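You operate a simulated robot arm through the tools that you are given. There is no shell and no other tool. Be economical: measure what you need, move in short steps, check, and stop when the job is done.

The job below is to be done with a simulated two-armed robot. You get a single attempt, and the scene is never put back.

JOB
On the front corner of the work table, fold the blue cloth in half.

It is judged by the outcome, as a careful person would: the job done as asked, and still so three seconds after it is handed in. It fails if anything else is knocked over, pushed out of place, dropped, spilled or broken. Flat cloth is picked up by pressing the open fingertips on it (5 to 10 N) and closing them slowly along it; thin cloth reads only 2 to 8 mm in the jaws.

ROBOT AND FRAMES
Two 7-joint arms with two-finger parallel grippers on one trunk, on a base that drives. Base frame: it is fixed to the floor where the robot stands at the start and does not move with it; the origin is under the middle of the robot, x ahead of it, y to its left, z up; the surface under the hand at the start is at about z = 900. Readings come in mm, rad, newtons and seconds.
The left shoulder is at the start at [70, 134, 1176], the right one opposite. With the tool pointing down near the work surface each hand reaches from about 200 to 660 mm from the robot's upright axis, wherever it stands, measured 20 degrees to its own side. Places, roughly: front corner of the work table [700, 100, 900]. Payload 1.57 kg a hand.
The TCP of each hand is the grasp point between the finger pads, 30 mm short of the fingertips. In the tool frame z runs along the fingers and y along their closing line. The gripper opens to 80 mm. The fingers are 17 mm wide and 12 mm thick; the gripper's body (40 by 82 mm) begins 80 mm behind the TCP.
Orientation is told as [roll, pitch, yaw] about the base's x, y, z axes, in that order, counted from this pose: with the fingers straight down and closing along the base's y, the tool's x points along the base's -x, its y along +y and its z along -z.

CONTROLS
- The arms move only by the tool send_rows. It takes "left_commands", "right_commands" or both (then of equal length, played together; a hand with none holds still); each is a list of rows, each a list of 7 numbers: the turn, a rotation vector about the tool's x, y, z in rad, then the shift along the tool's x, y, z in mm, then the closure, from 0 (fully open) to 1 (shut). In form: [[ax, ay, az, x, y, z, grip], ...]. A call has 1 to 10 rows; each row shifts and turns the commanded pose from where the row before left it, along the tool's axes as they then stand. Rows are played at 5 a second. More than 50 mm and 0.15 rad between two rows, or a gripper value outside its range, and nothing of the call is played. Where a pose cannot be reached the arm comes as near as it can. A force on the tool above 40 N (or 10 N above the force at the start of the call, whichever is more), or a blocked arm, ends the call early, and 0.2 s more pass. The fingers move at their own pace (about 153 mm/s each) and stop on an object; they squeeze with about 41 N. The grip force told is the motor's: it shows also when the fingers shut on nothing. Time passes only in rows, and 0.2 s behind the last, so rows that do not move let the fingers close. It gives the time, the measured TCP pose, the force on the tool (base axes), the opening and the grip force at its end, in the units of the frame above (readings bear some noise), with the torque about the TCP (base axes, N m) and any sound that the robot's microphone picked up.
- Cameras (640 x 400 px; columns grow to the right, rows downward): "scene" is now at [124.7, 33.8, 1388.4]; the picture's right is [0.43, -0.90, -0.00], its down [-0.65, -0.31, -0.69] and it looks along [0.62, 0.30, -0.72] (base axes); focal length 214 px, centre (320, 200). "left" rides on the left gripper at [72, 7, -122] in its tool frame; the picture's right is [-0.09, 1.00, 0.00], its down [-0.84, -0.08, -0.54] and it looks along [-0.54, -0.05, 0.84] (tool axes); focal length 238 px, centre (320, 200). "right" rides on the right gripper at [72, -7, -122] in its tool frame; the picture's right is [0.09, 1.00, 0.00], its down [-0.84, 0.08, -0.54] and it looks along [-0.54, 0.05, 0.84] (tool axes); focal length 238 px, centre (320, 200). There is no depth. A picture from a camera that has moved, and an enlarged one, comes with that camera's place and axes in the base frame and with its lens.
- snapshot(camera): a new picture of that camera. No time passes.
- raise_lower(by): slides the trunk up (or, below 0, down) by that many mm; the arms and the scene camera ride with it, the base frame stays. It gives what a move gives, with no picture.
- steer(legs): drives the robot by 1 to 6 legs, each [ahead, left, turn to the left] in mm, mm and rad, along the robot's own axes; the way and the turn of a leg run together, so that a leg with both is an arc; at most 1500 mm and 3.142 rad a leg. The arms and the cameras ride along, it lands a little off, and it stops where it bumps. It gives what a move gives.
- head_to(pan, tilt): turns the head with the scene camera to pan (to the left, within 1.501 rad either way) and tilt (down, from -0.506 to 1.204), counted from straight ahead of the robot. It gives what a move gives.
- enlarge(camera, box): a new picture of the part [left, top, right, bottom] of that camera's present view, enlarged. No time passes.
- finish_job(): hands the job in; it is judged then, once.

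Go step by step. Nothing tells you exact positions but the pictures and the camera data: compare them with the known pose of the tool, close in by small moves and look again before you grip or let go. The budget is 120 turns and 100 pictures, counting those below and the enlarged ones. Unless the task says otherwise, let go and move clear before handing in.

The tools are called after "Call:" by a JSON object that holds its "api" and its "payload". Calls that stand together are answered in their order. send_rows: Moves the arms, as the interface text tells. Its arguments: {"type":"object","properties":{"left_commands":{"type":"array"},"right_commands":{"type":"array"}},"required":[]} The other tools are called the same way: raise_lower (by) slides the trunk up or down; steer (legs) drives the base; head_to (pan, tilt) turns the head that bears the scene camera; snapshot (camera) takes a picture; enlarge (camera, box) takes an enlarged picture of a part of a camera's view; finish_job () hands the job in.

At the start:

```text
time_s: 0.0
left_position: [427.4, 281.7, 1128.0]
left_tool_rot: [0.001, 0.0, 0.001]
left_ft_force: [-0.2, 0.5, 0.2]
left_wrist_torque: [-0.06, 0.0, 0.04]
left_gripper_width: 80.1
left_grasp_force: 0.0
right_position: [386.1, -60.9, 1122.6]
right_tool_rot: [0.0, 0.0, -0.001]
right_ft_force: [0.0, 0.2, 0.3]
right_wrist_torque: [-0.02, 0.0, 0.0]
right_gripper_width: 80.0
right_grasp_force: 0.0
trunk travel left (down, up): [-750.0, 190.0]
robot x, y, heading: [0.8, -1.9, 0.003]
head pan, tilt: [0.442, 0.808]
```

scene: 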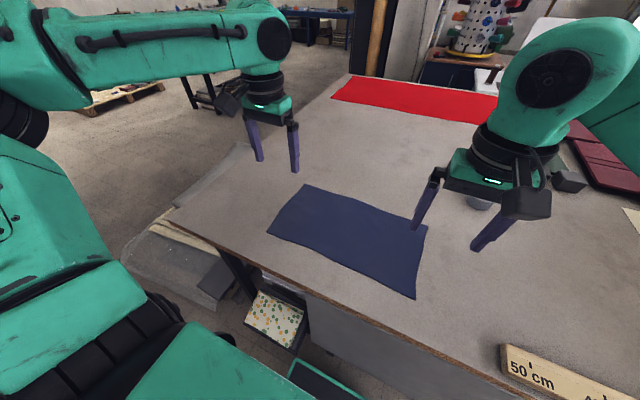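
right: 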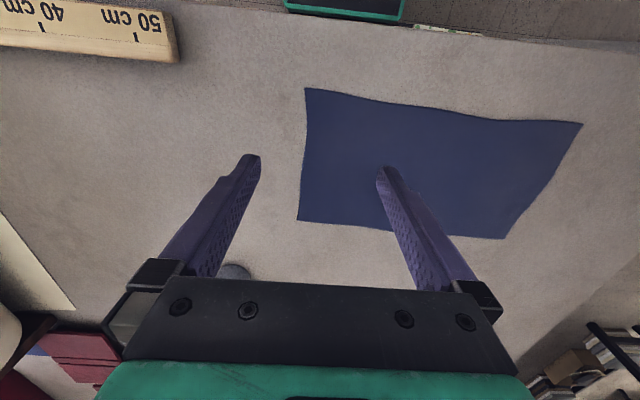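
left: 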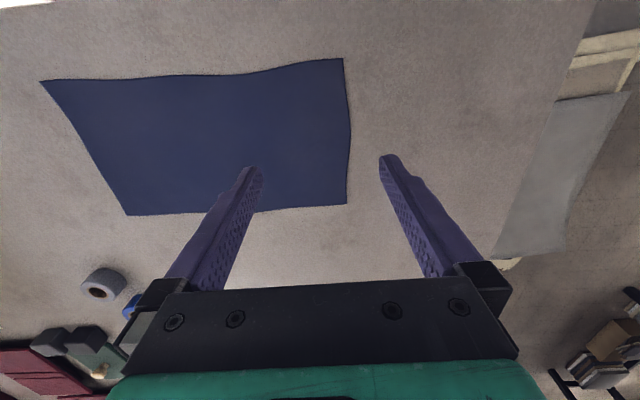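

The cloth lies at about x 365–588 and y −85–315, with its long side along y. I plan to pinch both far corners with the two hands and fold the far edge over onto the near edge. First I'll hover above the far corners.

Call:
{"api": "send_rows", "payload": {"left_commands": [[0, 0, 0, -31, -0.3, 29.6, 0.5], [0, 0, 0, -31, -0.3, 29.6, 0.5], [0, 0, 0, -31, -0.3, 29.6, 0.5], [0, 0, 0, -31, -0.3, 29.6, 0.5], [0, 0, 0, -31, -0.3, 29.6, 0.5], [0, 0, 0, 0, 0, 0, 0.5]], "right_commands": [[0, 0, 0, -37.6, 1.6, 28.6, 0.5], [0, 0, 0, -37.6, 1.6, 28.6, 0.5], [0, 0, 0, -37.6, 1.6, 28.6, 0.5], [0, 0, 0, -37.6, 1.6, 28.6, 0.5], [0, 0, 0, -37.6, 1.6, 28.6, 0.5], [0, 0, 0, 0, 0, 0, 0.5]]}}

Call:
{"api": "snapshot", "payload": {"camera": "left"}}

Call:
{"api": "snapshot", "payload": {"camera": "right"}}

Call:
{"api": "snapshot", "payload": {"camera": "scene"}}

```text
time_s: 1.4
left_position: [567.5, 282.4, 982.6]
left_tool_rot: [0.002, -0.006, 0.002]
left_ft_force: [-0.9, -0.4, -0.2]
left_wrist_torque: [0.01, -0.02, 0.0]
left_gripper_width: 39.9
left_grasp_force: 0.1
left hand out of reach, approached as far as the arm can: row 5
right_position: [570.2, -51.6, 981.0]
right_tool_rot: [0.0, -0.003, 0.003]
right_ft_force: [-0.4, -0.6, 0.8]
right_wrist_torque: [0.0, -0.01, 0.02]
right_gripper_width: 40.2
right_grasp_force: 0.1
trunk travel left (down, up): [-750.0, 190.0]
robot x, y, heading: [1.4, -1.5, -0.005]
head pan, tilt: [0.442, 0.808]
```

```text
96 pictures are left
camera left: at [496.8, 288.9, 1104.5], right [0.09, 1.0, 0.0], down [0.83, -0.08, 0.55], along [0.54, -0.05, -0.84], focal length 238 px, centre (320, 200)
```

left: 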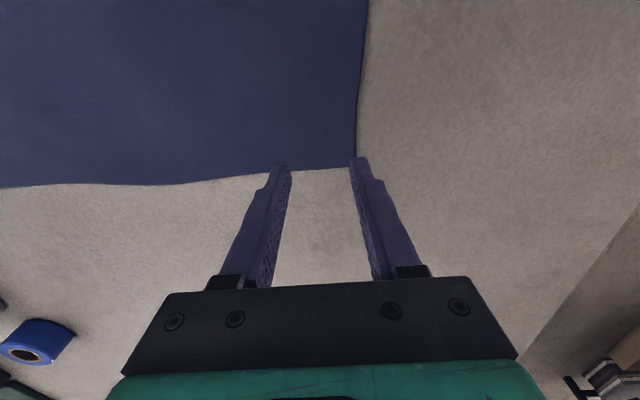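

```text
95 pictures are left
camera right: at [498.7, -59.0, 1103.3], right [-0.09, 1.0, 0.0], down [0.84, 0.08, 0.54], along [0.54, 0.05, -0.84], focal length 238 px, centre (320, 200)
```

right: 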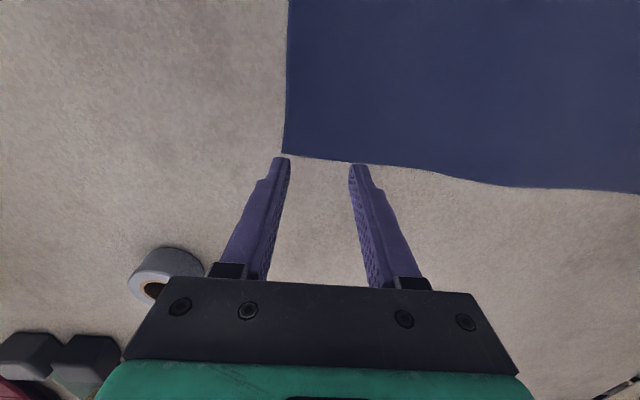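

```text
94 pictures are left
camera scene: at [122.2, 33.4, 1388.6], right [0.43, -0.9, 0.0], down [-0.65, -0.31, -0.69], along [0.63, 0.3, -0.72], focal length 214 px, centre (320, 200)
```

scene: 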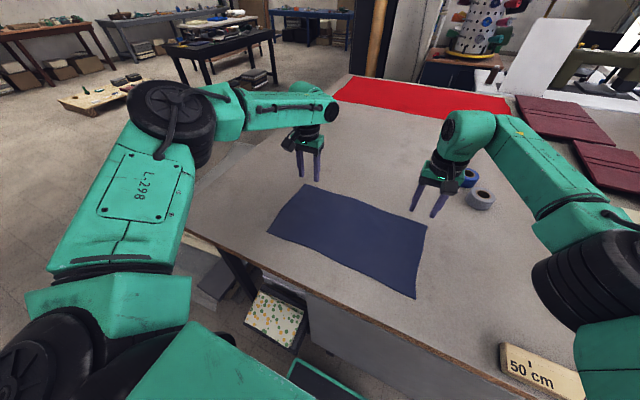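

The left arm is just at its reach limit. Before driving a little, I'll check what is below around the base.

Call:
{"api": "enlarge", "payload": {"camera": "scene", "box": [180, 220, 400, 400]}}

Call:
{"api": "head_to", "payload": {"pan": 0.442, "tilt": 1.2}}

Call:
{"api": "snapshot", "payload": {"camera": "scene"}}

```text
2.22 times, centred on (290, 310) of scene
camera zoom: at [122.2, 33.4, 1388.6], right [0.43, -0.9, 0.0], down [-0.65, -0.31, -0.69], along [0.63, 0.3, -0.72], focal length 477 px, centre (387, -44)
```

zoom: 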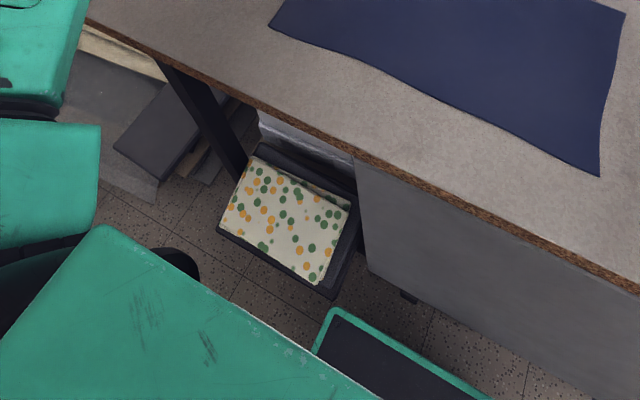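

```text
time_s: 2.3
left_position: [569.7, 283.3, 981.3]
left_tool_rot: [0.0, -0.001, 0.0]
left_ft_force: [0.8, 0.2, -0.4]
left_wrist_torque: [-0.04, 0.01, 0.0]
left_gripper_width: 40.1
left_grasp_force: 0.0
right_position: [572.0, -52.0, 979.8]
right_tool_rot: [0.0, -0.001, -0.001]
right_ft_force: [0.0, -0.4, -0.3]
right_wrist_torque: [-0.01, -0.01, 0.02]
right_gripper_width: 39.9
right_grasp_force: 0.0
trunk travel left (down, up): [-750.0, 190.0]
robot x, y, heading: [1.6, -1.0, 0.002]
head pan, tilt: [0.442, 1.201]
```

```text
92 pictures are left
camera scene: at [103.3, 23.6, 1361.3], right [0.43, -0.9, 0.0], down [-0.84, -0.4, -0.36], along [0.33, 0.15, -0.93], focal length 214 px, centre (320, 200)
```

scene: 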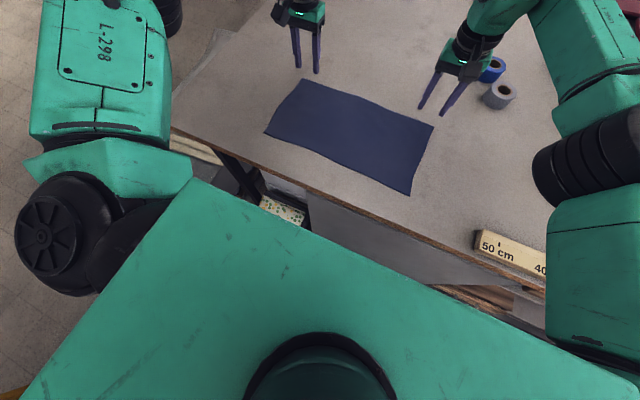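

There is little clearance at the base, so I won't drive. Instead I'll tilt the fingers forward by 0.3 rad to gain reach and come down to just above the corners.

Call:
{"api": "send_rows", "payload": {"left_commands": [[0, -0.15, 0, 0, -2.5, 10, 0.5], [0, -0.15, 0, 0, -2.5, 10, 0.5], [0, 0, 0, 0, 0, 0, 0.5]], "right_commands": [[0, -0.15, 0, 0, 2, 10, 0.5], [0, -0.15, 0, 0, 2, 10, 0.5], [0, 0, 0, 0, 0, 0, 0.5]]}}

Call:
{"api": "snapshot", "payload": {"camera": "left"}}

Call:
{"api": "snapshot", "payload": {"camera": "right"}}

```text
time_s: 3.1
left_position: [571.8, 276.9, 961.3]
left_tool_rot: [0.001, -0.299, 0.0]
left_ft_force: [0.4, -0.7, 0.6]
left_wrist_torque: [0.0, 0.0, -0.01]
left_gripper_width: 39.6
left_grasp_force: 0.1
right_position: [574.6, -49.3, 959.6]
right_tool_rot: [0.0, -0.301, -0.001]
right_ft_force: [0.7, -0.2, -0.5]
right_wrist_torque: [0.0, 0.0, -0.01]
right_gripper_width: 40.1
right_grasp_force: 0.0
trunk travel left (down, up): [-750.0, 190.0]
robot x, y, heading: [1.9, 0.5, 0.003]
head pan, tilt: [0.442, 1.201]
```

```text
91 pictures are left
camera left: at [469.5, 284.2, 1056.7], right [0.09, 1.0, 0.03], down [0.64, -0.08, 0.77], along [0.76, -0.05, -0.64], focal length 238 px, centre (320, 200)
```

left: 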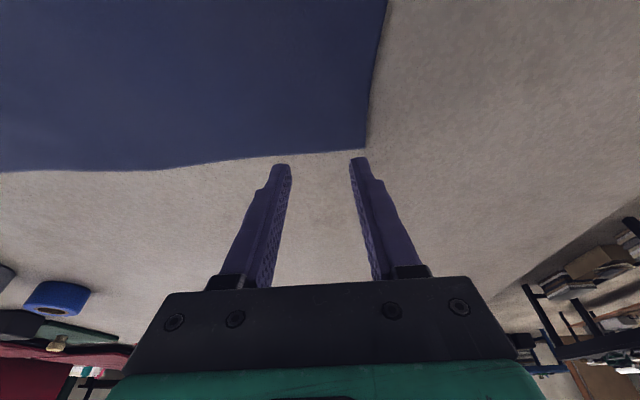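

```text
90 pictures are left
camera right: at [470.5, -55.9, 1055.6], right [-0.09, 1.0, -0.03], down [0.64, 0.08, 0.77], along [0.76, 0.05, -0.64], focal length 238 px, centre (320, 200)
```

right: 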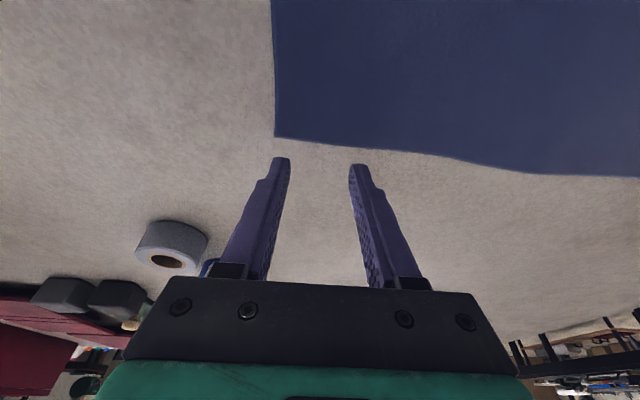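

Both corners are located: left (594, 315) and right (583, −86). Next I lower to just above the cloth.

Call:
{"api": "send_rows", "payload": {"left_commands": [[0, 0, 0, -2.3, 0.5, 12.7, 0.5], [0, 0, 0, -2.3, 0.5, 12.7, 0.5], [0, 0, 0, 0, 0, 0, 0.5]], "right_commands": [[0, 0, 0, 3.2, 0, 10.2, 0.5], [0, 0, 0, 3.2, 0, 10.2, 0.5], [0, 0, 0, 0, 0, 0, 0.5]]}}

Call:
{"api": "snapshot", "payload": {"camera": "left"}}

Call:
{"api": "snapshot", "payload": {"camera": "right"}}

```text
time_s: 3.9
left_position: [582.4, 278.1, 938.4]
left_tool_rot: [0.0, -0.299, 0.0]
left_ft_force: [-0.5, 0.2, -0.2]
left_wrist_torque: [0.0, 0.0, 0.0]
left_gripper_width: 39.9
left_grasp_force: 0.0
right_position: [571.8, -46.8, 939.0]
right_tool_rot: [-0.001, -0.301, 0.001]
right_ft_force: [0.1, 0.0, 0.1]
right_wrist_torque: [0.03, -0.03, 0.02]
right_gripper_width: 40.3
right_grasp_force: 0.1
trunk travel left (down, up): [-750.0, 190.0]
robot x, y, heading: [2.9, 1.4, -0.001]
head pan, tilt: [0.442, 1.201]
```

```text
89 pictures are left
camera left: at [480.4, 284.8, 1034.9], right [0.09, 1.0, 0.03], down [0.64, -0.08, 0.77], along [0.76, -0.05, -0.64], focal length 238 px, centre (320, 200)
```

left: 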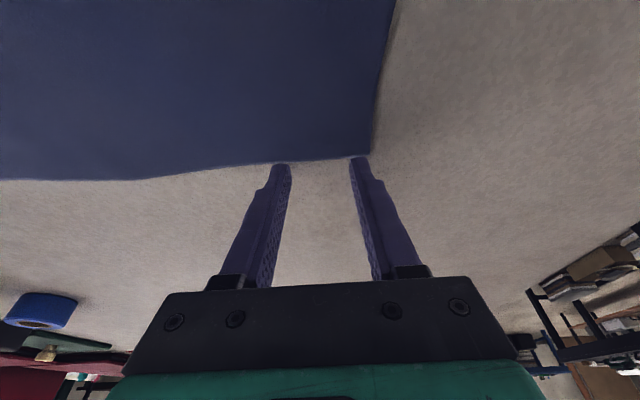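

```text
88 pictures are left
camera right: at [468.6, -55.1, 1035.4], right [-0.09, 1.0, -0.03], down [0.64, 0.08, 0.77], along [0.76, 0.05, -0.64], focal length 238 px, centre (320, 200)
```

right: 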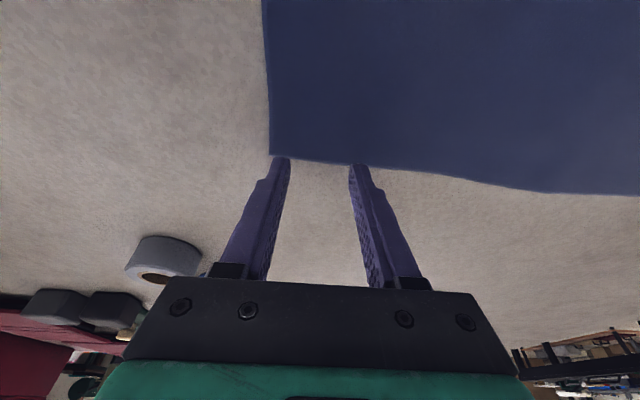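

Both tips are about 8 mm above the cloth. I'll shift them slightly inward and come down to first contact.

Call:
{"api": "send_rows", "payload": {"left_commands": [[0, 0, 0, 7.8, 0, 4.9, 0.5], [0, 0, 0, 0, 0, 0, 0.5]], "right_commands": [[0, 0, 0, 6.9, 0, 5.2, 0.5], [0, 0, 0, 0, 0, 0, 0.5]]}}

```text
time_s: 4.5
left_position: [577.0, 278.6, 932.6]
left_tool_rot: [0.0, -0.301, 0.0]
left_ft_force: [0.4, 0.2, 6.3]
left_wrist_torque: [0.02, -0.01, -0.04]
left_gripper_width: 39.8
left_grasp_force: 0.1
right_position: [569.5, -47.1, 933.7]
right_tool_rot: [0.003, -0.303, -0.001]
right_ft_force: [0.3, 0.8, 1.8]
right_wrist_torque: [-0.02, -0.03, 0.0]
right_gripper_width: 40.1
right_grasp_force: 0.1
trunk travel left (down, up): [-750.0, 190.0]
robot x, y, heading: [-1.3, -1.6, -0.001]
head pan, tilt: [0.442, 1.201]
```

The left hand presses at 6 N, and the right is only just touching. I'll lower the right slightly.

Call:
{"api": "send_rows", "payload": {"right_commands": [[0, 0, 0, 0.3, 0, 1.0, 0.5], [0, 0, 0, 0, 0, 0, 0.5]]}}

```text
time_s: 5.1
left_position: [576.1, 277.2, 933.0]
left_tool_rot: [0.0, -0.303, 0.0]
left_ft_force: [0.8, 1.2, 6.8]
left_wrist_torque: [0.0, -0.06, 0.0]
left_gripper_width: 39.8
left_grasp_force: 0.1
right_position: [569.4, -49.0, 933.2]
right_tool_rot: [0.002, -0.302, 0.0]
right_ft_force: [-0.3, 1.0, 4.3]
right_wrist_torque: [-0.03, -0.05, -0.01]
right_gripper_width: 40.1
right_grasp_force: 0.0
trunk travel left (down, up): [-750.0, 190.0]
robot x, y, heading: [1.5, -0.5, 0.0]
head pan, tilt: [0.442, 1.201]
```

Contact is 7 N on the left and 4 N on the right. I'll add a touch on the right and close both slowly.

Call:
{"api": "send_rows", "payload": {"left_commands": [[0, 0, 0, 0, 0, 0, 0.5], [0, 0, 0, 0, 0, 0, 0.56], [0, 0, 0, 0, 0, 0, 0.62], [0, 0, 0, 0, 0, 0, 0.68], [0, 0, 0, 0, 0, 0, 0.74], [0, 0, 0, 0, 0, 0, 0.8], [0, 0, 0, 0, 0, 0, 0.86], [0, 0, 0, 0, 0, 0, 0.92], [0, 0, 0, 0, 0, 0, 1], [0, 0, 0, 0, 0, 0, 1]], "right_commands": [[0, 0, 0, 0.3, 0, 0.9, 0.5], [0, 0, 0, 0, 0, 0, 0.56], [0, 0, 0, 0, 0, 0, 0.62], [0, 0, 0, 0, 0, 0, 0.68], [0, 0, 0, 0, 0, 0, 0.74], [0, 0, 0, 0, 0, 0, 0.8], [0, 0, 0, 0, 0, 0, 0.86], [0, 0, 0, 0, 0, 0, 0.92], [0, 0, 0, 0, 0, 0, 1], [0, 0, 0, 0, 0, 0, 1]]}}

Call:
{"api": "snapshot", "payload": {"camera": "left"}}

Call:
{"api": "snapshot", "payload": {"camera": "right"}}

```text
time_s: 7.3
left_position: [574.7, 278.3, 933.6]
left_tool_rot: [-0.001, -0.301, 0.0]
left_ft_force: [-0.3, -0.1, 1.6]
left_wrist_torque: [0.03, 0.03, -0.01]
left_gripper_width: 0.1
left_grasp_force: 21.2
right_position: [566.8, -46.6, 932.1]
right_tool_rot: [0.0, -0.304, -0.001]
right_ft_force: [0.3, 1.9, 16.6]
right_wrist_torque: [0.01, -0.03, -0.01]
right_gripper_width: 2.3
right_grasp_force: 24.1
trunk travel left (down, up): [-750.0, 190.0]
robot x, y, heading: [-3.0, -1.1, -0.002]
head pan, tilt: [0.442, 1.201]
```

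```text
87 pictures are left
camera left: at [471.7, 285.4, 1028.5], right [0.09, 1.0, 0.03], down [0.64, -0.08, 0.77], along [0.77, -0.05, -0.64], focal length 238 px, centre (320, 200)
```

left: 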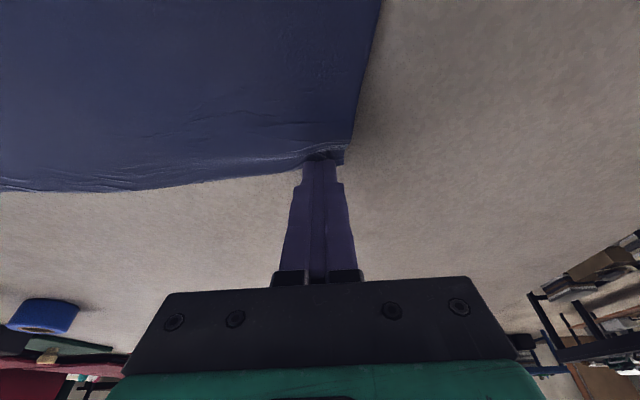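

```text
86 pictures are left
camera right: at [462.4, -54.4, 1028.3], right [-0.09, 1.0, -0.03], down [0.64, 0.08, 0.77], along [0.77, 0.05, -0.64], focal length 238 px, centre (320, 200)
```

right: 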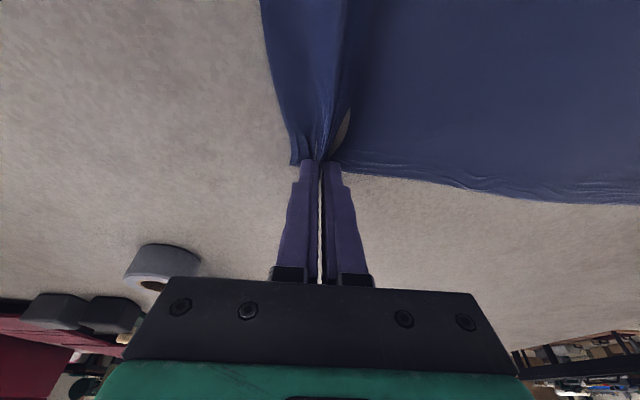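

The right hand has a pinch (2.3 mm) but the left slipped. I'll lift the left a little, reopen it and look again.

Call:
{"api": "send_rows", "payload": {"left_commands": [[0, 0, 0, -3, 0, -9.6, 1], [0, 0, 0, 0, 0, 0, 0.5], [0, 0, 0, 0, 0, 0, 0.5]], "right_commands": [[0, 0, 0, -0.5, 0, -1.5, 1], [0, 0, 0, 0, 0, 0, 1], [0, 0, 0, 0, 0, 0, 1]]}}

Call:
{"api": "snapshot", "payload": {"camera": "left"}}

```text
time_s: 8.1
left_position: [576.5, 278.1, 942.9]
left_tool_rot: [0.002, -0.302, 0.001]
left_ft_force: [-1.1, 1.1, -0.2]
left_wrist_torque: [-0.02, 0.03, -0.03]
left_gripper_width: 40.2
left_grasp_force: 0.1
right_position: [567.3, -48.8, 931.9]
right_tool_rot: [0.002, -0.299, 0.0]
right_ft_force: [-1.1, 1.4, 6.6]
right_wrist_torque: [0.02, 0.07, 0.02]
right_gripper_width: 2.3
right_grasp_force: 23.9
trunk travel left (down, up): [-750.0, 190.0]
robot x, y, heading: [0.3, 0.0, 0.004]
head pan, tilt: [0.442, 1.201]
```

```text
85 pictures are left
camera left: at [472.8, 285.0, 1038.4], right [0.09, 1.0, 0.03], down [0.64, -0.08, 0.77], along [0.76, -0.05, -0.64], focal length 238 px, centre (320, 200)
```

left: 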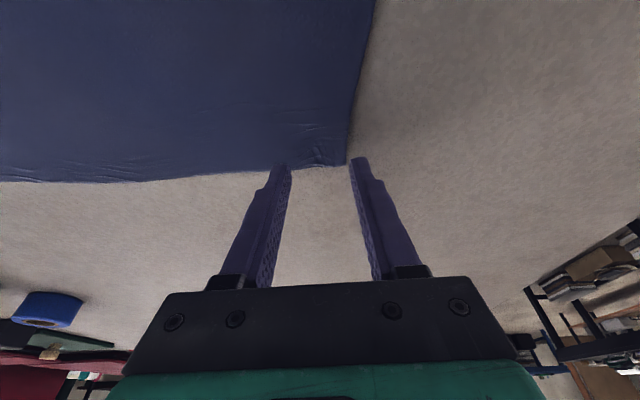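

The corner has moved to about (597, 299). I'll re-centre the left hand inside it and press again.

Call:
{"api": "send_rows", "payload": {"left_commands": [[0, 0, 0, -0.1, -16, 0, 0.5], [0, 0, 0, 0, 0, 9.8, 0.5], [0, 0, 0, 0, 0, 0, 0.5]]}}

```text
time_s: 8.9
left_position: [579.5, 261.8, 934.5]
left_tool_rot: [0.0, -0.303, 0.0]
left_ft_force: [0.0, 0.2, 2.5]
left_wrist_torque: [-0.02, 0.05, -0.03]
left_gripper_width: 39.8
left_grasp_force: 0.0
right_position: [568.2, -48.5, 933.0]
right_tool_rot: [-0.002, -0.299, 0.001]
right_ft_force: [-0.1, 0.1, 4.0]
right_wrist_torque: [-0.01, 0.0, -0.01]
right_gripper_width: 2.5
right_grasp_force: 23.4
trunk travel left (down, up): [-750.0, 190.0]
robot x, y, heading: [-1.9, 0.6, -0.002]
head pan, tilt: [0.442, 1.201]
```

Call:
{"api": "send_rows", "payload": {"left_commands": [[0, 0, 0, 0.6, 0, 2.2, 0.5], [0, 0, 0, 0, 0, 0, 0.5]]}}

```text
time_s: 9.5
left_position: [580.1, 260.9, 932.6]
left_tool_rot: [0.0, -0.306, 0.002]
left_ft_force: [-0.4, 2.3, 12.2]
left_wrist_torque: [0.05, -0.01, 0.01]
left_gripper_width: 39.8
left_grasp_force: 0.0
right_position: [567.8, -49.2, 933.7]
right_tool_rot: [-0.002, -0.3, -0.001]
right_ft_force: [0.6, 0.1, 0.0]
right_wrist_torque: [-0.04, 0.0, 0.0]
right_gripper_width: 2.4
right_grasp_force: 23.2
trunk travel left (down, up): [-750.0, 190.0]
robot x, y, heading: [-0.6, -0.3, -0.001]
head pan, tilt: [0.442, 1.201]
```

Pressed at 12 N, a little over the recommended range, so I'll ease off slightly and close slowly.

Call:
{"api": "send_rows", "payload": {"left_commands": [[0, 0, 0, -0.15, 0, -0.6, 0.5], [0, 0, 0, 0, 0, 0, 0.56], [0, 0, 0, 0, 0, 0, 0.62], [0, 0, 0, 0, 0, 0, 0.68], [0, 0, 0, 0, 0, 0, 0.74], [0, 0, 0, 0, 0, 0, 0.8], [0, 0, 0, 0, 0, 0, 0.86], [0, 0, 0, 0, 0, 0, 0.92], [0, 0, 0, 0, 0, 0, 1], [0, 0, 0, 0, 0, 0, 1]]}}

Call:
{"api": "snapshot", "payload": {"camera": "left"}}

```text
time_s: 11.7
left_position: [579.4, 259.0, 931.9]
left_tool_rot: [0.0, -0.304, 0.001]
left_ft_force: [-1.3, -10.0, 11.9]
left_wrist_torque: [-0.35, 0.0, 0.0]
left_gripper_width: 2.5
left_grasp_force: 23.8
right_position: [568.8, -49.8, 933.4]
right_tool_rot: [0.003, -0.302, 0.001]
right_ft_force: [-1.0, 7.5, 0.5]
right_wrist_torque: [0.24, -0.01, 0.05]
right_gripper_width: 2.5
right_grasp_force: 24.0
trunk travel left (down, up): [-750.0, 190.0]
robot x, y, heading: [-1.2, -1.9, 0.004]
head pan, tilt: [0.442, 1.201]
```

```text
84 pictures are left
camera left: at [475.3, 266.4, 1028.2], right [0.09, 1.0, 0.03], down [0.64, -0.08, 0.77], along [0.77, -0.05, -0.64], focal length 238 px, centre (320, 200)
```

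left: 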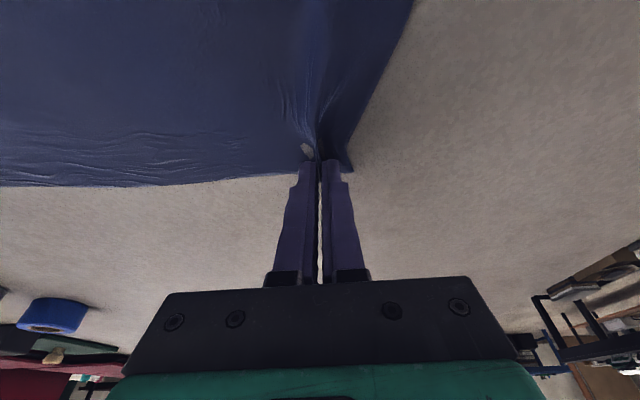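

Both hands now hold cloth at 2.5 mm. I'll lift and swing the far edge up and back over the cloth's middle, relaxing the sideways tension a little. This is the first half of the arc.

Call:
{"api": "send_rows", "payload": {"left_commands": [[0, -0.05, 0, -3.2, 0, -29.5, 1], [0, -0.05, 0, 5.7, 0.9, -29.1, 1], [0, -0.05, 0, 12.5, 0.9, -27.0, 1], [0, -0.05, 0, 20.1, 0.9, -24.4, 1], [0, -0.05, 0, 25.7, 0.9, -19.5, 1], [0, 0, 0, 0, 0, 0, 1]], "right_commands": [[0, -0.05, 0, -3.2, 4, -29.5, 1], [0, -0.05, 0, 5.7, 0.9, -29.1, 1], [0, -0.05, 0, 12.5, 0.9, -27.0, 1], [0, -0.05, 0, 20.1, 0.9, -24.4, 1], [0, -0.05, 0, 25.7, 0.9, -19.5, 1], [0, 0, 0, 0, 0, 0, 1]]}}

Call:
{"api": "snapshot", "payload": {"camera": "scene"}}

Call:
{"api": "snapshot", "payload": {"camera": "left"}}

Call:
{"api": "snapshot", "payload": {"camera": "right"}}

```text
time_s: 13.1
left_position: [477.0, 264.7, 1023.4]
left_tool_rot: [0.001, -0.548, 0.0]
left_ft_force: [-0.2, -5.1, 0.0]
left_wrist_torque: [-0.12, 0.04, -0.07]
left_gripper_width: 2.4
left_grasp_force: 24.1
right_position: [466.3, -41.1, 1021.2]
right_tool_rot: [0.002, -0.55, -0.003]
right_ft_force: [0.5, 5.4, 0.3]
right_wrist_torque: [0.17, 0.03, 0.05]
right_gripper_width: 2.4
right_grasp_force: 24.0
trunk travel left (down, up): [-750.0, 190.0]
robot x, y, heading: [-4.8, -0.6, -0.001]
head pan, tilt: [0.442, 1.201]
```

```text
83 pictures are left
camera scene: at [104.7, 23.0, 1361.1], right [0.43, -0.9, 0.0], down [-0.84, -0.4, -0.36], along [0.33, 0.16, -0.93], focal length 214 px, centre (320, 200)
```

scene: 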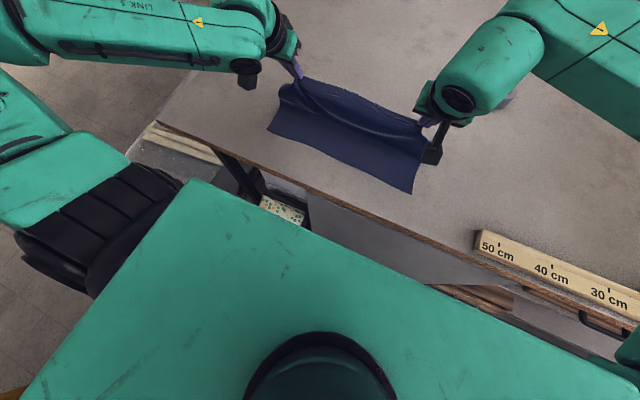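

```text
82 pictures are left
camera left: at [353.6, 271.7, 1090.3], right [0.08, 1.0, 0.05], down [0.43, -0.08, 0.9], along [0.9, -0.05, -0.44], focal length 238 px, centre (320, 200)
```

left: 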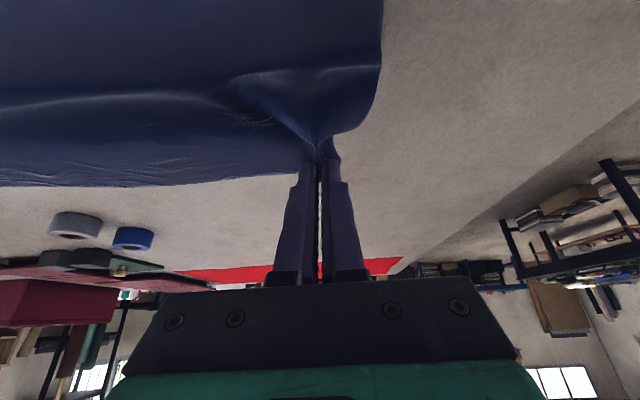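

```text
81 pictures are left
camera right: at [341.8, -47.8, 1089.4], right [-0.08, 1.0, -0.05], down [0.43, 0.08, 0.9], along [0.9, 0.05, -0.44], focal length 238 px, centre (320, 200)
```

right: 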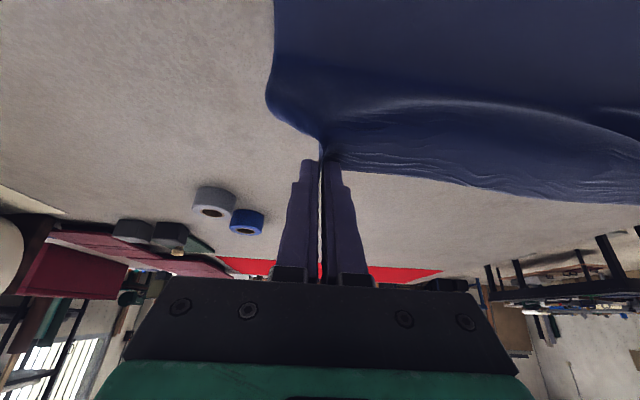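

The edge is up with the cloth hanging well. Next is most of the second half of the arc, stopping above the near edge to check.

Call:
{"api": "send_rows", "payload": {"left_commands": [[0, -0.06, 0, 32.8, 0.5, -13.8, 1], [0, -0.06, 0, 31.2, 0.5, -8.3, 1], [0, -0.06, 0, 30.5, 0.5, 0.5, 1], [0, -0.06, 0, 28.8, 0.5, 7.1, 1], [0, 0, 0, 0, 0, 0, 1]], "right_commands": [[0, -0.06, 0, 32.8, 1, -13.8, 1], [0, -0.06, 0, 31.2, 1, -8.3, 1], [0, -0.06, 0, 30.5, 1, 0.5, 1], [0, -0.06, 0, 28.8, 1, 7.1, 1], [0, 0, 0, 0, 0, 0, 1]]}}

Call:
{"api": "snapshot", "payload": {"camera": "scene"}}

Call:
{"api": "snapshot", "payload": {"camera": "left"}}

Call:
{"api": "snapshot", "payload": {"camera": "right"}}

```text
time_s: 14.0
left_position: [451.0, 285.6, 1027.6]
left_tool_rot: [0.154, -0.715, -0.153]
left_ft_force: [-9.2, -32.3, -3.8]
left_wrist_torque: [-0.96, 0.32, -0.41]
left_gripper_width: 4.3
left_grasp_force: 24.9
left hand out of reach, approached as far as the arm can: row 1, 2, 3, 4
right_position: [367.0, -27.6, 976.5]
right_tool_rot: [0.039, -0.789, -0.009]
right_ft_force: [7.8, 31.9, 4.7]
right_wrist_torque: [0.89, -0.35, 0.58]
right_gripper_width: 2.9
right_grasp_force: 24.1
trunk travel left (down, up): [-750.0, 190.0]
robot x, y, heading: [-0.0, -0.1, 0.003]
head pan, tilt: [0.442, 1.201]
stopped in row 4 (right hand): the force on the tool passed its limit at 49 N (the readings are from after the stop); the commanded pose is now the measured one
```

```text
80 pictures are left
camera scene: at [101.9, 23.6, 1361.4], right [0.43, -0.9, 0.0], down [-0.84, -0.4, -0.36], along [0.33, 0.15, -0.93], focal length 214 px, centre (320, 200)
```

scene: 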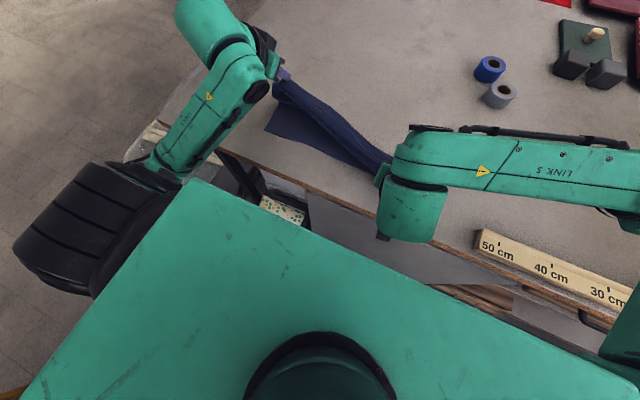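

```text
79 pictures are left
camera left: at [317.9, 293.4, 1072.0], right [0.12, 0.98, 0.18], down [0.26, -0.2, 0.94], along [0.96, -0.06, -0.28], focal length 238 px, centre (320, 200)
```

left: 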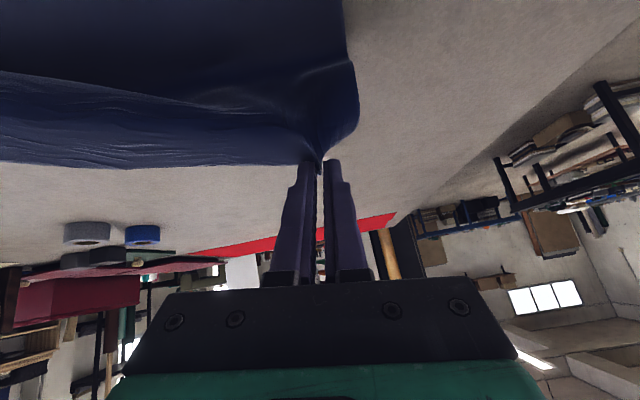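

```text
78 pictures are left
camera right: at [230.0, -37.4, 1013.1], right [-0.09, 1.0, -0.04], down [0.21, 0.05, 0.98], along [0.97, 0.08, -0.21], focal length 238 px, centre (320, 200)
```

right: 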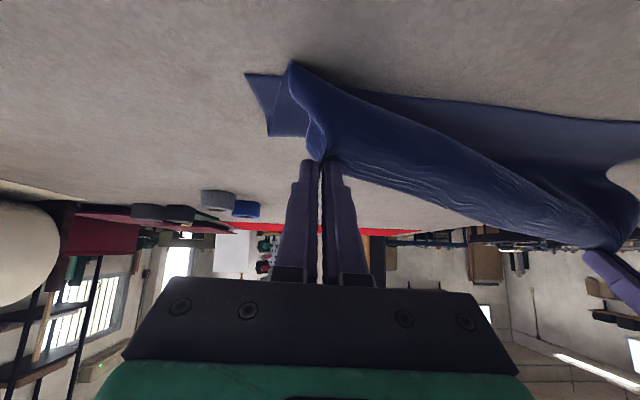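

The left arm ran out of room when folding back close to the robot, and the right hand ran ahead and pulled the cloth tight. I'll bring both hands level again with the tension relaxed.

Call:
{"api": "send_rows", "payload": {"left_commands": [[0.016, 0.055, -0.039, -0.6, -6.9, 2.7, 1], [0.016, 0.055, -0.039, -0.6, -6.9, 2.7, 1], [0.016, 0.055, -0.039, -0.6, -6.9, 2.7, 1], [0, 0, 0, 0, 0, 0, 1]], "right_commands": [[0.013, 0.08, 0, -30.1, -3.7, 7.3, 1], [0.013, 0.08, 0, -30.6, -3.7, 4.9, 1], [0.013, 0.08, 0, -30.9, -3.7, 2.7, 1], [0, 0, 0, 0, 0, 0, 1]]}}

Call:
{"api": "snapshot", "payload": {"camera": "scene"}}

Call:
{"api": "snapshot", "payload": {"camera": "left"}}

Call:
{"api": "snapshot", "payload": {"camera": "right"}}

```text
time_s: 15.0
left_position: [458.3, 269.9, 1021.5]
left_tool_rot: [0.019, -0.564, 0.02]
left_ft_force: [-1.0, -11.8, 0.0]
left_wrist_torque: [-0.4, 0.0, -0.11]
left_gripper_width: 2.4
left_grasp_force: 23.6
right_position: [446.0, -41.4, 1021.2]
right_tool_rot: [-0.015, -0.537, -0.005]
right_ft_force: [-0.2, 12.6, -0.1]
right_wrist_torque: [0.4, 0.0, 0.14]
right_gripper_width: 1.9
right_grasp_force: 23.8
trunk travel left (down, up): [-750.0, 190.0]
robot x, y, heading: [1.8, 1.6, -0.002]
head pan, tilt: [0.442, 1.201]
```

```text
77 pictures are left
camera scene: at [102.2, 23.4, 1361.4], right [0.43, -0.9, 0.0], down [-0.84, -0.4, -0.36], along [0.33, 0.15, -0.93], focal length 214 px, centre (320, 200)
```

scene: 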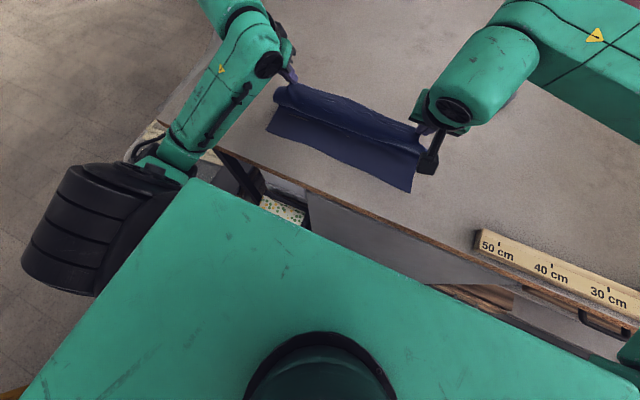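

```text
76 pictures are left
camera left: at [334.2, 271.8, 1086.8], right [0.05, 1.0, 0.07], down [0.42, -0.08, 0.9], along [0.91, -0.01, -0.42], focal length 238 px, centre (320, 200)
```

left: 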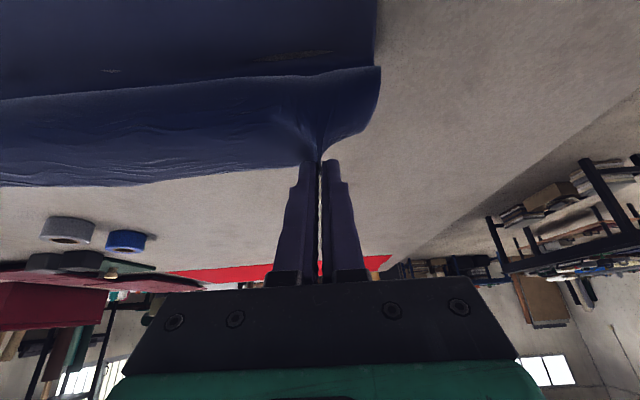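

```text
75 pictures are left
camera right: at [321.2, -46.2, 1090.8], right [-0.07, 1.0, -0.06], down [0.44, 0.08, 0.89], along [0.89, 0.03, -0.45], focal length 238 px, centre (320, 200)
```

right: 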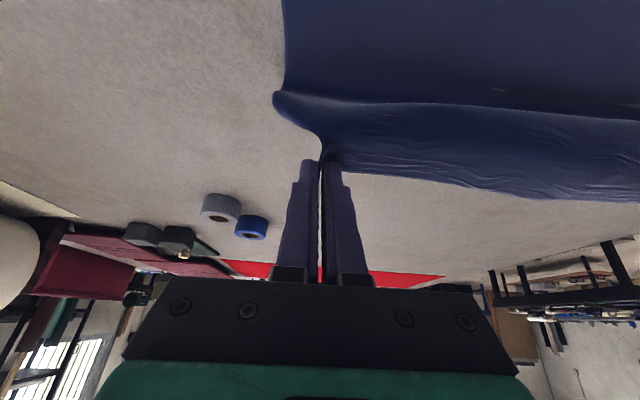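

The hands are level again and the cloth is nearly where it was, with its near edge at about x 375–385. Since the left arm lacks room, I'll make the backward part of the fold by driving back in small steps, lowering the hands in between.

Call:
{"api": "send_rows", "payload": {"left_commands": [[0, 0, 0, 13.1, -3, 21.3, 1], [0, 0, 0, 0, 0, 0, 1]], "right_commands": [[0, 0, 0, 13.1, 3, 21.3, 1], [0, 0, 0, 0, 0, 0, 1]]}}

Call:
{"api": "steer", "payload": {"legs": [[-40, 0, 0]]}}

Call:
{"api": "snapshot", "payload": {"camera": "left"}}

Call:
{"api": "snapshot", "payload": {"camera": "right"}}

```text
time_s: 15.6
left_position: [459.7, 266.2, 996.4]
left_tool_rot: [0.022, -0.566, 0.017]
left_ft_force: [-0.1, -5.4, 0.2]
left_wrist_torque: [-0.16, 0.01, -0.02]
left_gripper_width: 2.2
left_grasp_force: 23.9
right_position: [446.5, -39.0, 998.1]
right_tool_rot: [-0.015, -0.539, -0.002]
right_ft_force: [0.1, 4.8, -0.4]
right_wrist_torque: [0.17, -0.04, 0.06]
right_gripper_width: 2.3
right_grasp_force: 23.5
trunk travel left (down, up): [-750.0, 190.0]
robot x, y, heading: [2.0, -1.0, -0.002]
head pan, tilt: [0.442, 1.201]
```

```text
time_s: 16.5
left_position: [425.8, 265.1, 994.5]
left_tool_rot: [0.021, -0.561, 0.016]
left_ft_force: [-0.2, -4.0, -0.4]
left_wrist_torque: [-0.09, 0.01, -0.04]
left_gripper_width: 2.1
left_grasp_force: 23.9
right_position: [410.4, -38.1, 993.7]
right_tool_rot: [-0.014, -0.536, -0.003]
right_ft_force: [0.7, 3.1, -0.6]
right_wrist_torque: [0.12, 0.04, 0.06]
right_gripper_width: 2.1
right_grasp_force: 23.9
trunk travel left (down, up): [-750.0, 190.0]
robot x, y, heading: [-37.5, -7.1, -0.001]
head pan, tilt: [0.442, 1.201]
```

```text
74 pictures are left
camera left: at [299.5, 267.9, 1060.0], right [0.05, 1.0, 0.07], down [0.42, -0.08, 0.9], along [0.9, -0.02, -0.43], focal length 238 px, centre (320, 200)
```

left: 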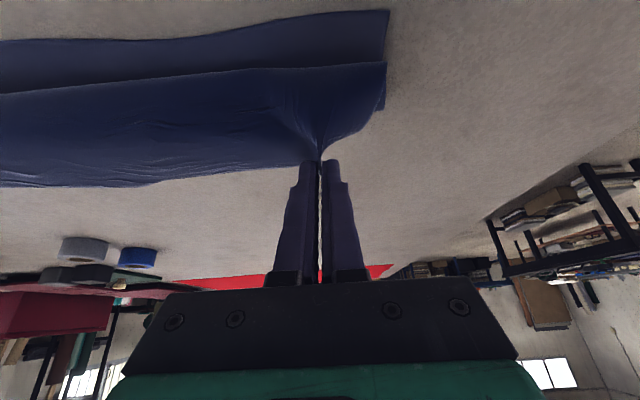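

```text
73 pictures are left
camera right: at [286.4, -43.0, 1064.5], right [-0.07, 1.0, -0.06], down [0.44, 0.08, 0.89], along [0.89, 0.03, -0.45], focal length 238 px, centre (320, 200)
```

right: 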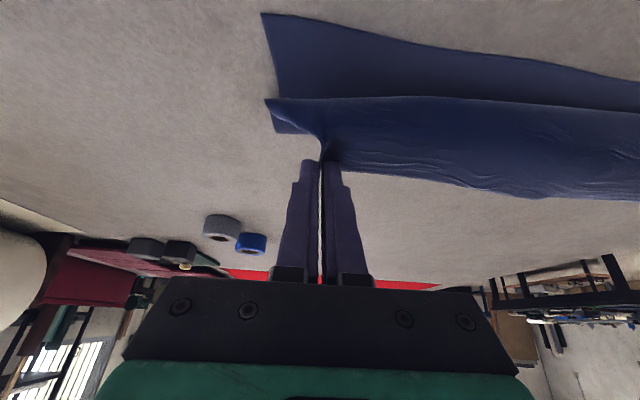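

The near corners are at about (382, 316) and (367, −83), and the fold is progressing. I'll lower again and drive back a bit more.

Call:
{"api": "send_rows", "payload": {"left_commands": [[0, 0, 0, 12, 1, 19.5, 1], [0, 0, 0, 0, 0, 0, 1]], "right_commands": [[0, 0, 0, 12, 2, 19.5, 1], [0, 0, 0, 0, 0, 0, 1]]}}

Call:
{"api": "steer", "payload": {"legs": [[-28, 3, 0]]}}

Call:
{"api": "snapshot", "payload": {"camera": "left"}}

Call:
{"api": "snapshot", "payload": {"camera": "right"}}

```text
time_s: 17.1
left_position: [420.7, 267.0, 971.7]
left_tool_rot: [0.021, -0.563, 0.018]
left_ft_force: [-0.1, -4.1, 0.5]
left_wrist_torque: [-0.06, 0.02, -0.02]
left_gripper_width: 2.2
left_grasp_force: 23.9
right_position: [405.7, -34.8, 975.5]
right_tool_rot: [-0.014, -0.541, -0.004]
right_ft_force: [0.6, 3.3, -0.6]
right_wrist_torque: [0.12, -0.03, 0.09]
right_gripper_width: 2.5
right_grasp_force: 23.9
trunk travel left (down, up): [-750.0, 190.0]
robot x, y, heading: [-40.4, -1.6, -0.004]
head pan, tilt: [0.442, 1.201]
```

```text
time_s: 17.9
left_position: [396.2, 270.6, 971.6]
left_tool_rot: [0.018, -0.56, 0.016]
left_ft_force: [-0.6, -3.4, -1.2]
left_wrist_torque: [-0.12, 0.04, -0.02]
left_gripper_width: 2.0
left_grasp_force: 23.5
right_position: [381.4, -33.8, 973.1]
right_tool_rot: [-0.016, -0.536, -0.003]
right_ft_force: [0.9, 4.2, 0.0]
right_wrist_torque: [0.11, 0.04, 0.03]
right_gripper_width: 2.3
right_grasp_force: 24.1
trunk travel left (down, up): [-750.0, 190.0]
robot x, y, heading: [-66.6, 4.0, 0.0]
head pan, tilt: [0.442, 1.201]
```

```text
72 pictures are left
camera left: at [271.9, 272.1, 1036.9], right [0.05, 1.0, 0.07], down [0.42, -0.08, 0.9], along [0.9, -0.02, -0.43], focal length 238 px, centre (320, 200)
```

left: 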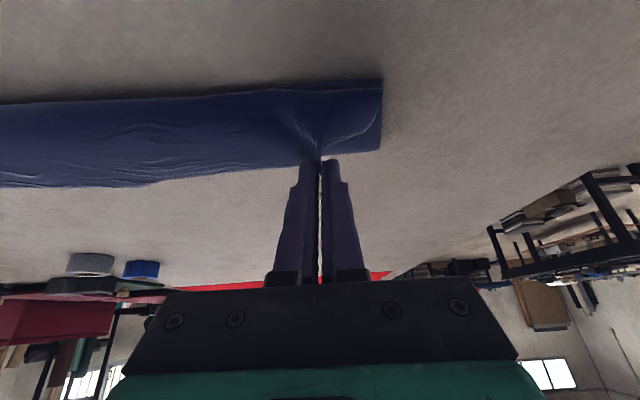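

```text
71 pictures are left
camera right: at [258.0, -38.3, 1042.8], right [-0.07, 1.0, -0.06], down [0.44, 0.08, 0.89], along [0.89, 0.03, -0.45], focal length 238 px, centre (320, 200)
```

right: 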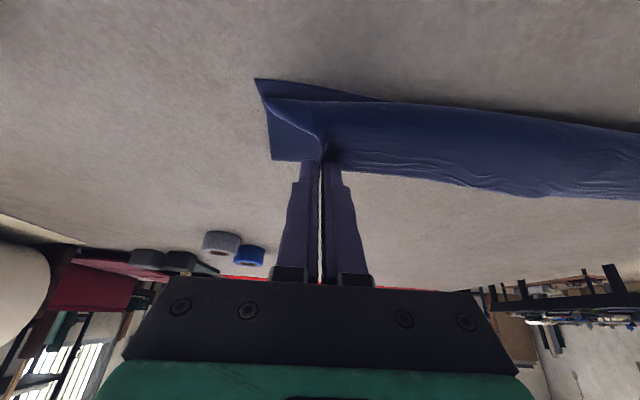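

Call:
{"api": "enlarge", "payload": {"camera": "scene", "box": [220, 40, 480, 220]}}

```text
2.22 times, centred on (350, 130) of scene
camera zoom: at [40.3, 25.8, 1360.9], right [0.43, -0.9, 0.0], down [-0.84, -0.4, -0.36], along [0.32, 0.15, -0.93], focal length 477 px, centre (253, 356)
```

zoom: 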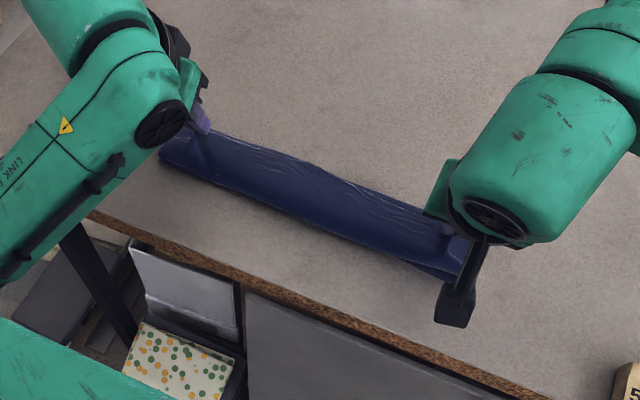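

The cloth's free edge still points forward in the fingers and the slack bulges toward the robot. With the robot further back, I can tilt the hands more so the cloth turns over properly.

Call:
{"api": "send_rows", "payload": {"left_commands": [[0, -0.15, 0, 4.5, 0, -0.6, 1], [0, -0.15, 0, 4.4, 0, -1.25, 1], [0, -0.15, 0, 4.15, 0, -1.9, 1], [0, 0, 0, 0, 0, 0, 1]], "right_commands": [[0, -0.15, 0, 4.5, 0, -0.6, 1], [0, -0.15, 0, 4.4, 0, -1.25, 1], [0, -0.15, 0, 4.15, 0, -1.9, 1], [0, 0, 0, 0, 0, 0, 1]]}}

Call:
{"api": "snapshot", "payload": {"camera": "right"}}

Call:
{"api": "enlarge", "payload": {"camera": "scene", "box": [220, 40, 480, 220]}}

```text
time_s: 18.9
left_position: [381.7, 270.5, 967.2]
left_tool_rot: [0.033, -1.014, -0.002]
left_ft_force: [0.2, -3.4, 0.2]
left_wrist_torque: [-0.08, -0.02, -0.06]
left_gripper_width: 1.9
left_grasp_force: 23.2
right_position: [365.6, -32.9, 969.9]
right_tool_rot: [-0.022, -0.99, 0.008]
right_ft_force: [0.6, 3.8, -1.0]
right_wrist_torque: [0.08, -0.01, 0.07]
right_gripper_width: 2.3
right_grasp_force: 23.8
trunk travel left (down, up): [-750.0, 190.0]
robot x, y, heading: [-63.5, 2.3, -0.001]
head pan, tilt: [0.442, 1.201]
```

```text
69 pictures are left
camera right: at [225.1, -38.0, 977.5], right [-0.04, 1.0, -0.09], down [0.01, 0.09, 1.0], along [1.0, 0.04, -0.01], focal length 238 px, centre (320, 200)
```

right: 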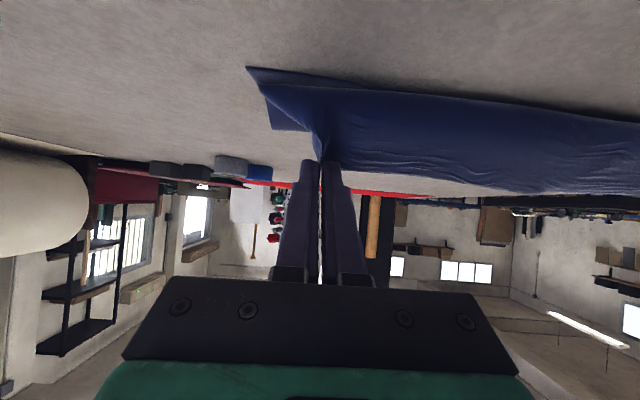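

```text
2.22 times, centred on (350, 130) of scene
camera zoom: at [36.6, 26.2, 1361.2], right [0.43, -0.9, 0.0], down [-0.84, -0.4, -0.36], along [0.33, 0.15, -0.93], focal length 477 px, centre (253, 356)
```

zoom: 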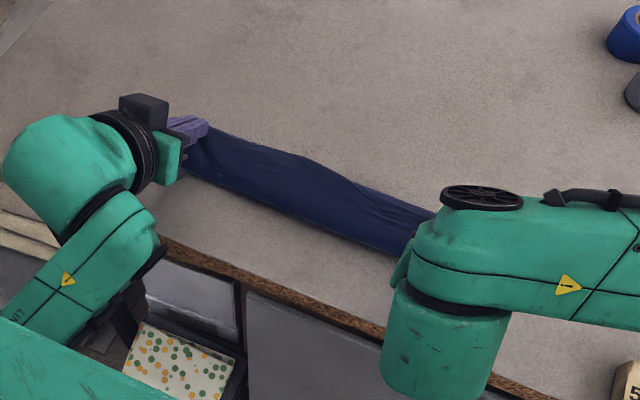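

The strong tilt works. Now I lower the edge toward the near edge.

Call:
{"api": "send_rows", "payload": {"left_commands": [[0, 0, 0, 15.5, 0, 5.8, 1], [0, 0, 0, 15.5, 0, 5.8, 1], [0, 0, 0, 0, 0, 0, 1]], "right_commands": [[0, 0, 0, 15.1, 0, 6.1, 1], [0, 0, 0, 15.1, 0, 6.1, 1], [0, 0, 0, 0, 0, 0, 1]]}}

Call:
{"api": "snapshot", "payload": {"camera": "right"}}

Call:
{"api": "snapshot", "payload": {"camera": "left"}}

Call:
{"api": "enlarge", "payload": {"camera": "scene", "box": [220, 40, 480, 220]}}

```text
time_s: 19.8
left_position: [374.2, 270.0, 934.1]
left_tool_rot: [0.034, -1.014, 0.0]
left_ft_force: [0.1, -4.5, 1.1]
left_wrist_torque: [-0.11, 0.0, -0.09]
left_gripper_width: 2.1
left_grasp_force: 23.7
right_position: [358.8, -34.1, 937.7]
right_tool_rot: [-0.023, -0.989, 0.009]
right_ft_force: [0.6, 3.6, 0.2]
right_wrist_torque: [0.08, 0.01, 0.11]
right_gripper_width: 2.2
right_grasp_force: 23.7
trunk travel left (down, up): [-750.0, 190.0]
robot x, y, heading: [-68.1, 0.2, 0.004]
head pan, tilt: [0.442, 1.201]
```

```text
67 pictures are left
camera right: at [218.1, -38.7, 945.4], right [-0.04, 1.0, -0.09], down [0.01, 0.09, 1.0], along [1.0, 0.04, -0.01], focal length 238 px, centre (320, 200)
```

right: 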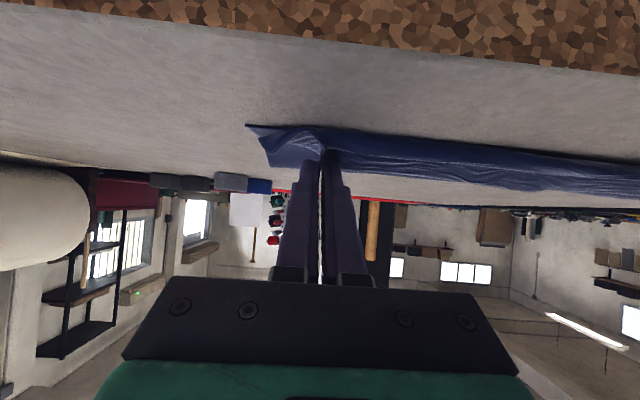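

```text
66 pictures are left
camera left: at [234.7, 273.0, 938.0], right [0.02, 1.0, 0.1], down [-0.02, -0.1, 1.0], along [1.0, -0.02, 0.01], focal length 238 px, centre (320, 200)
```

left: 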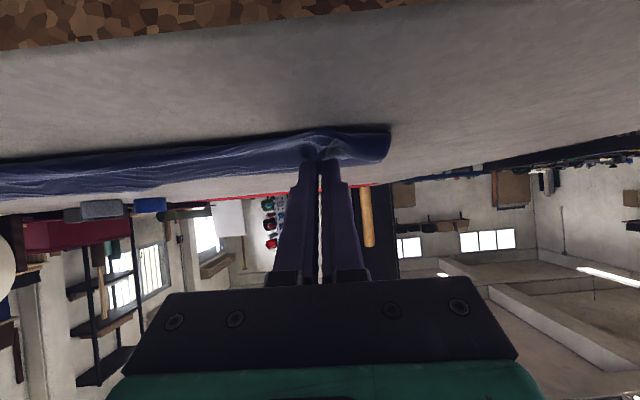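

```text
2.22 times, centred on (350, 130) of scene
camera zoom: at [35.3, 26.2, 1361.3], right [0.43, -0.9, 0.0], down [-0.84, -0.4, -0.36], along [0.33, 0.15, -0.93], focal length 477 px, centre (253, 356)
```

zoom: 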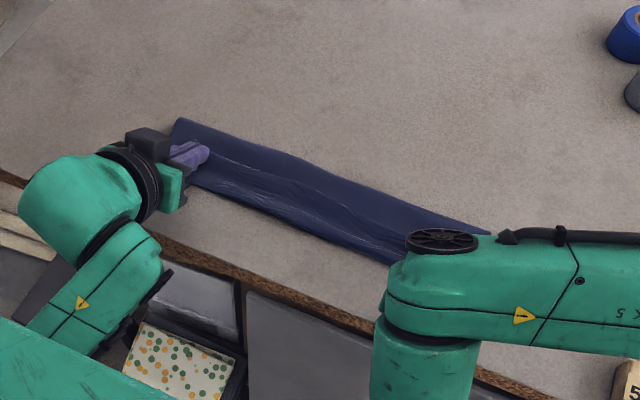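

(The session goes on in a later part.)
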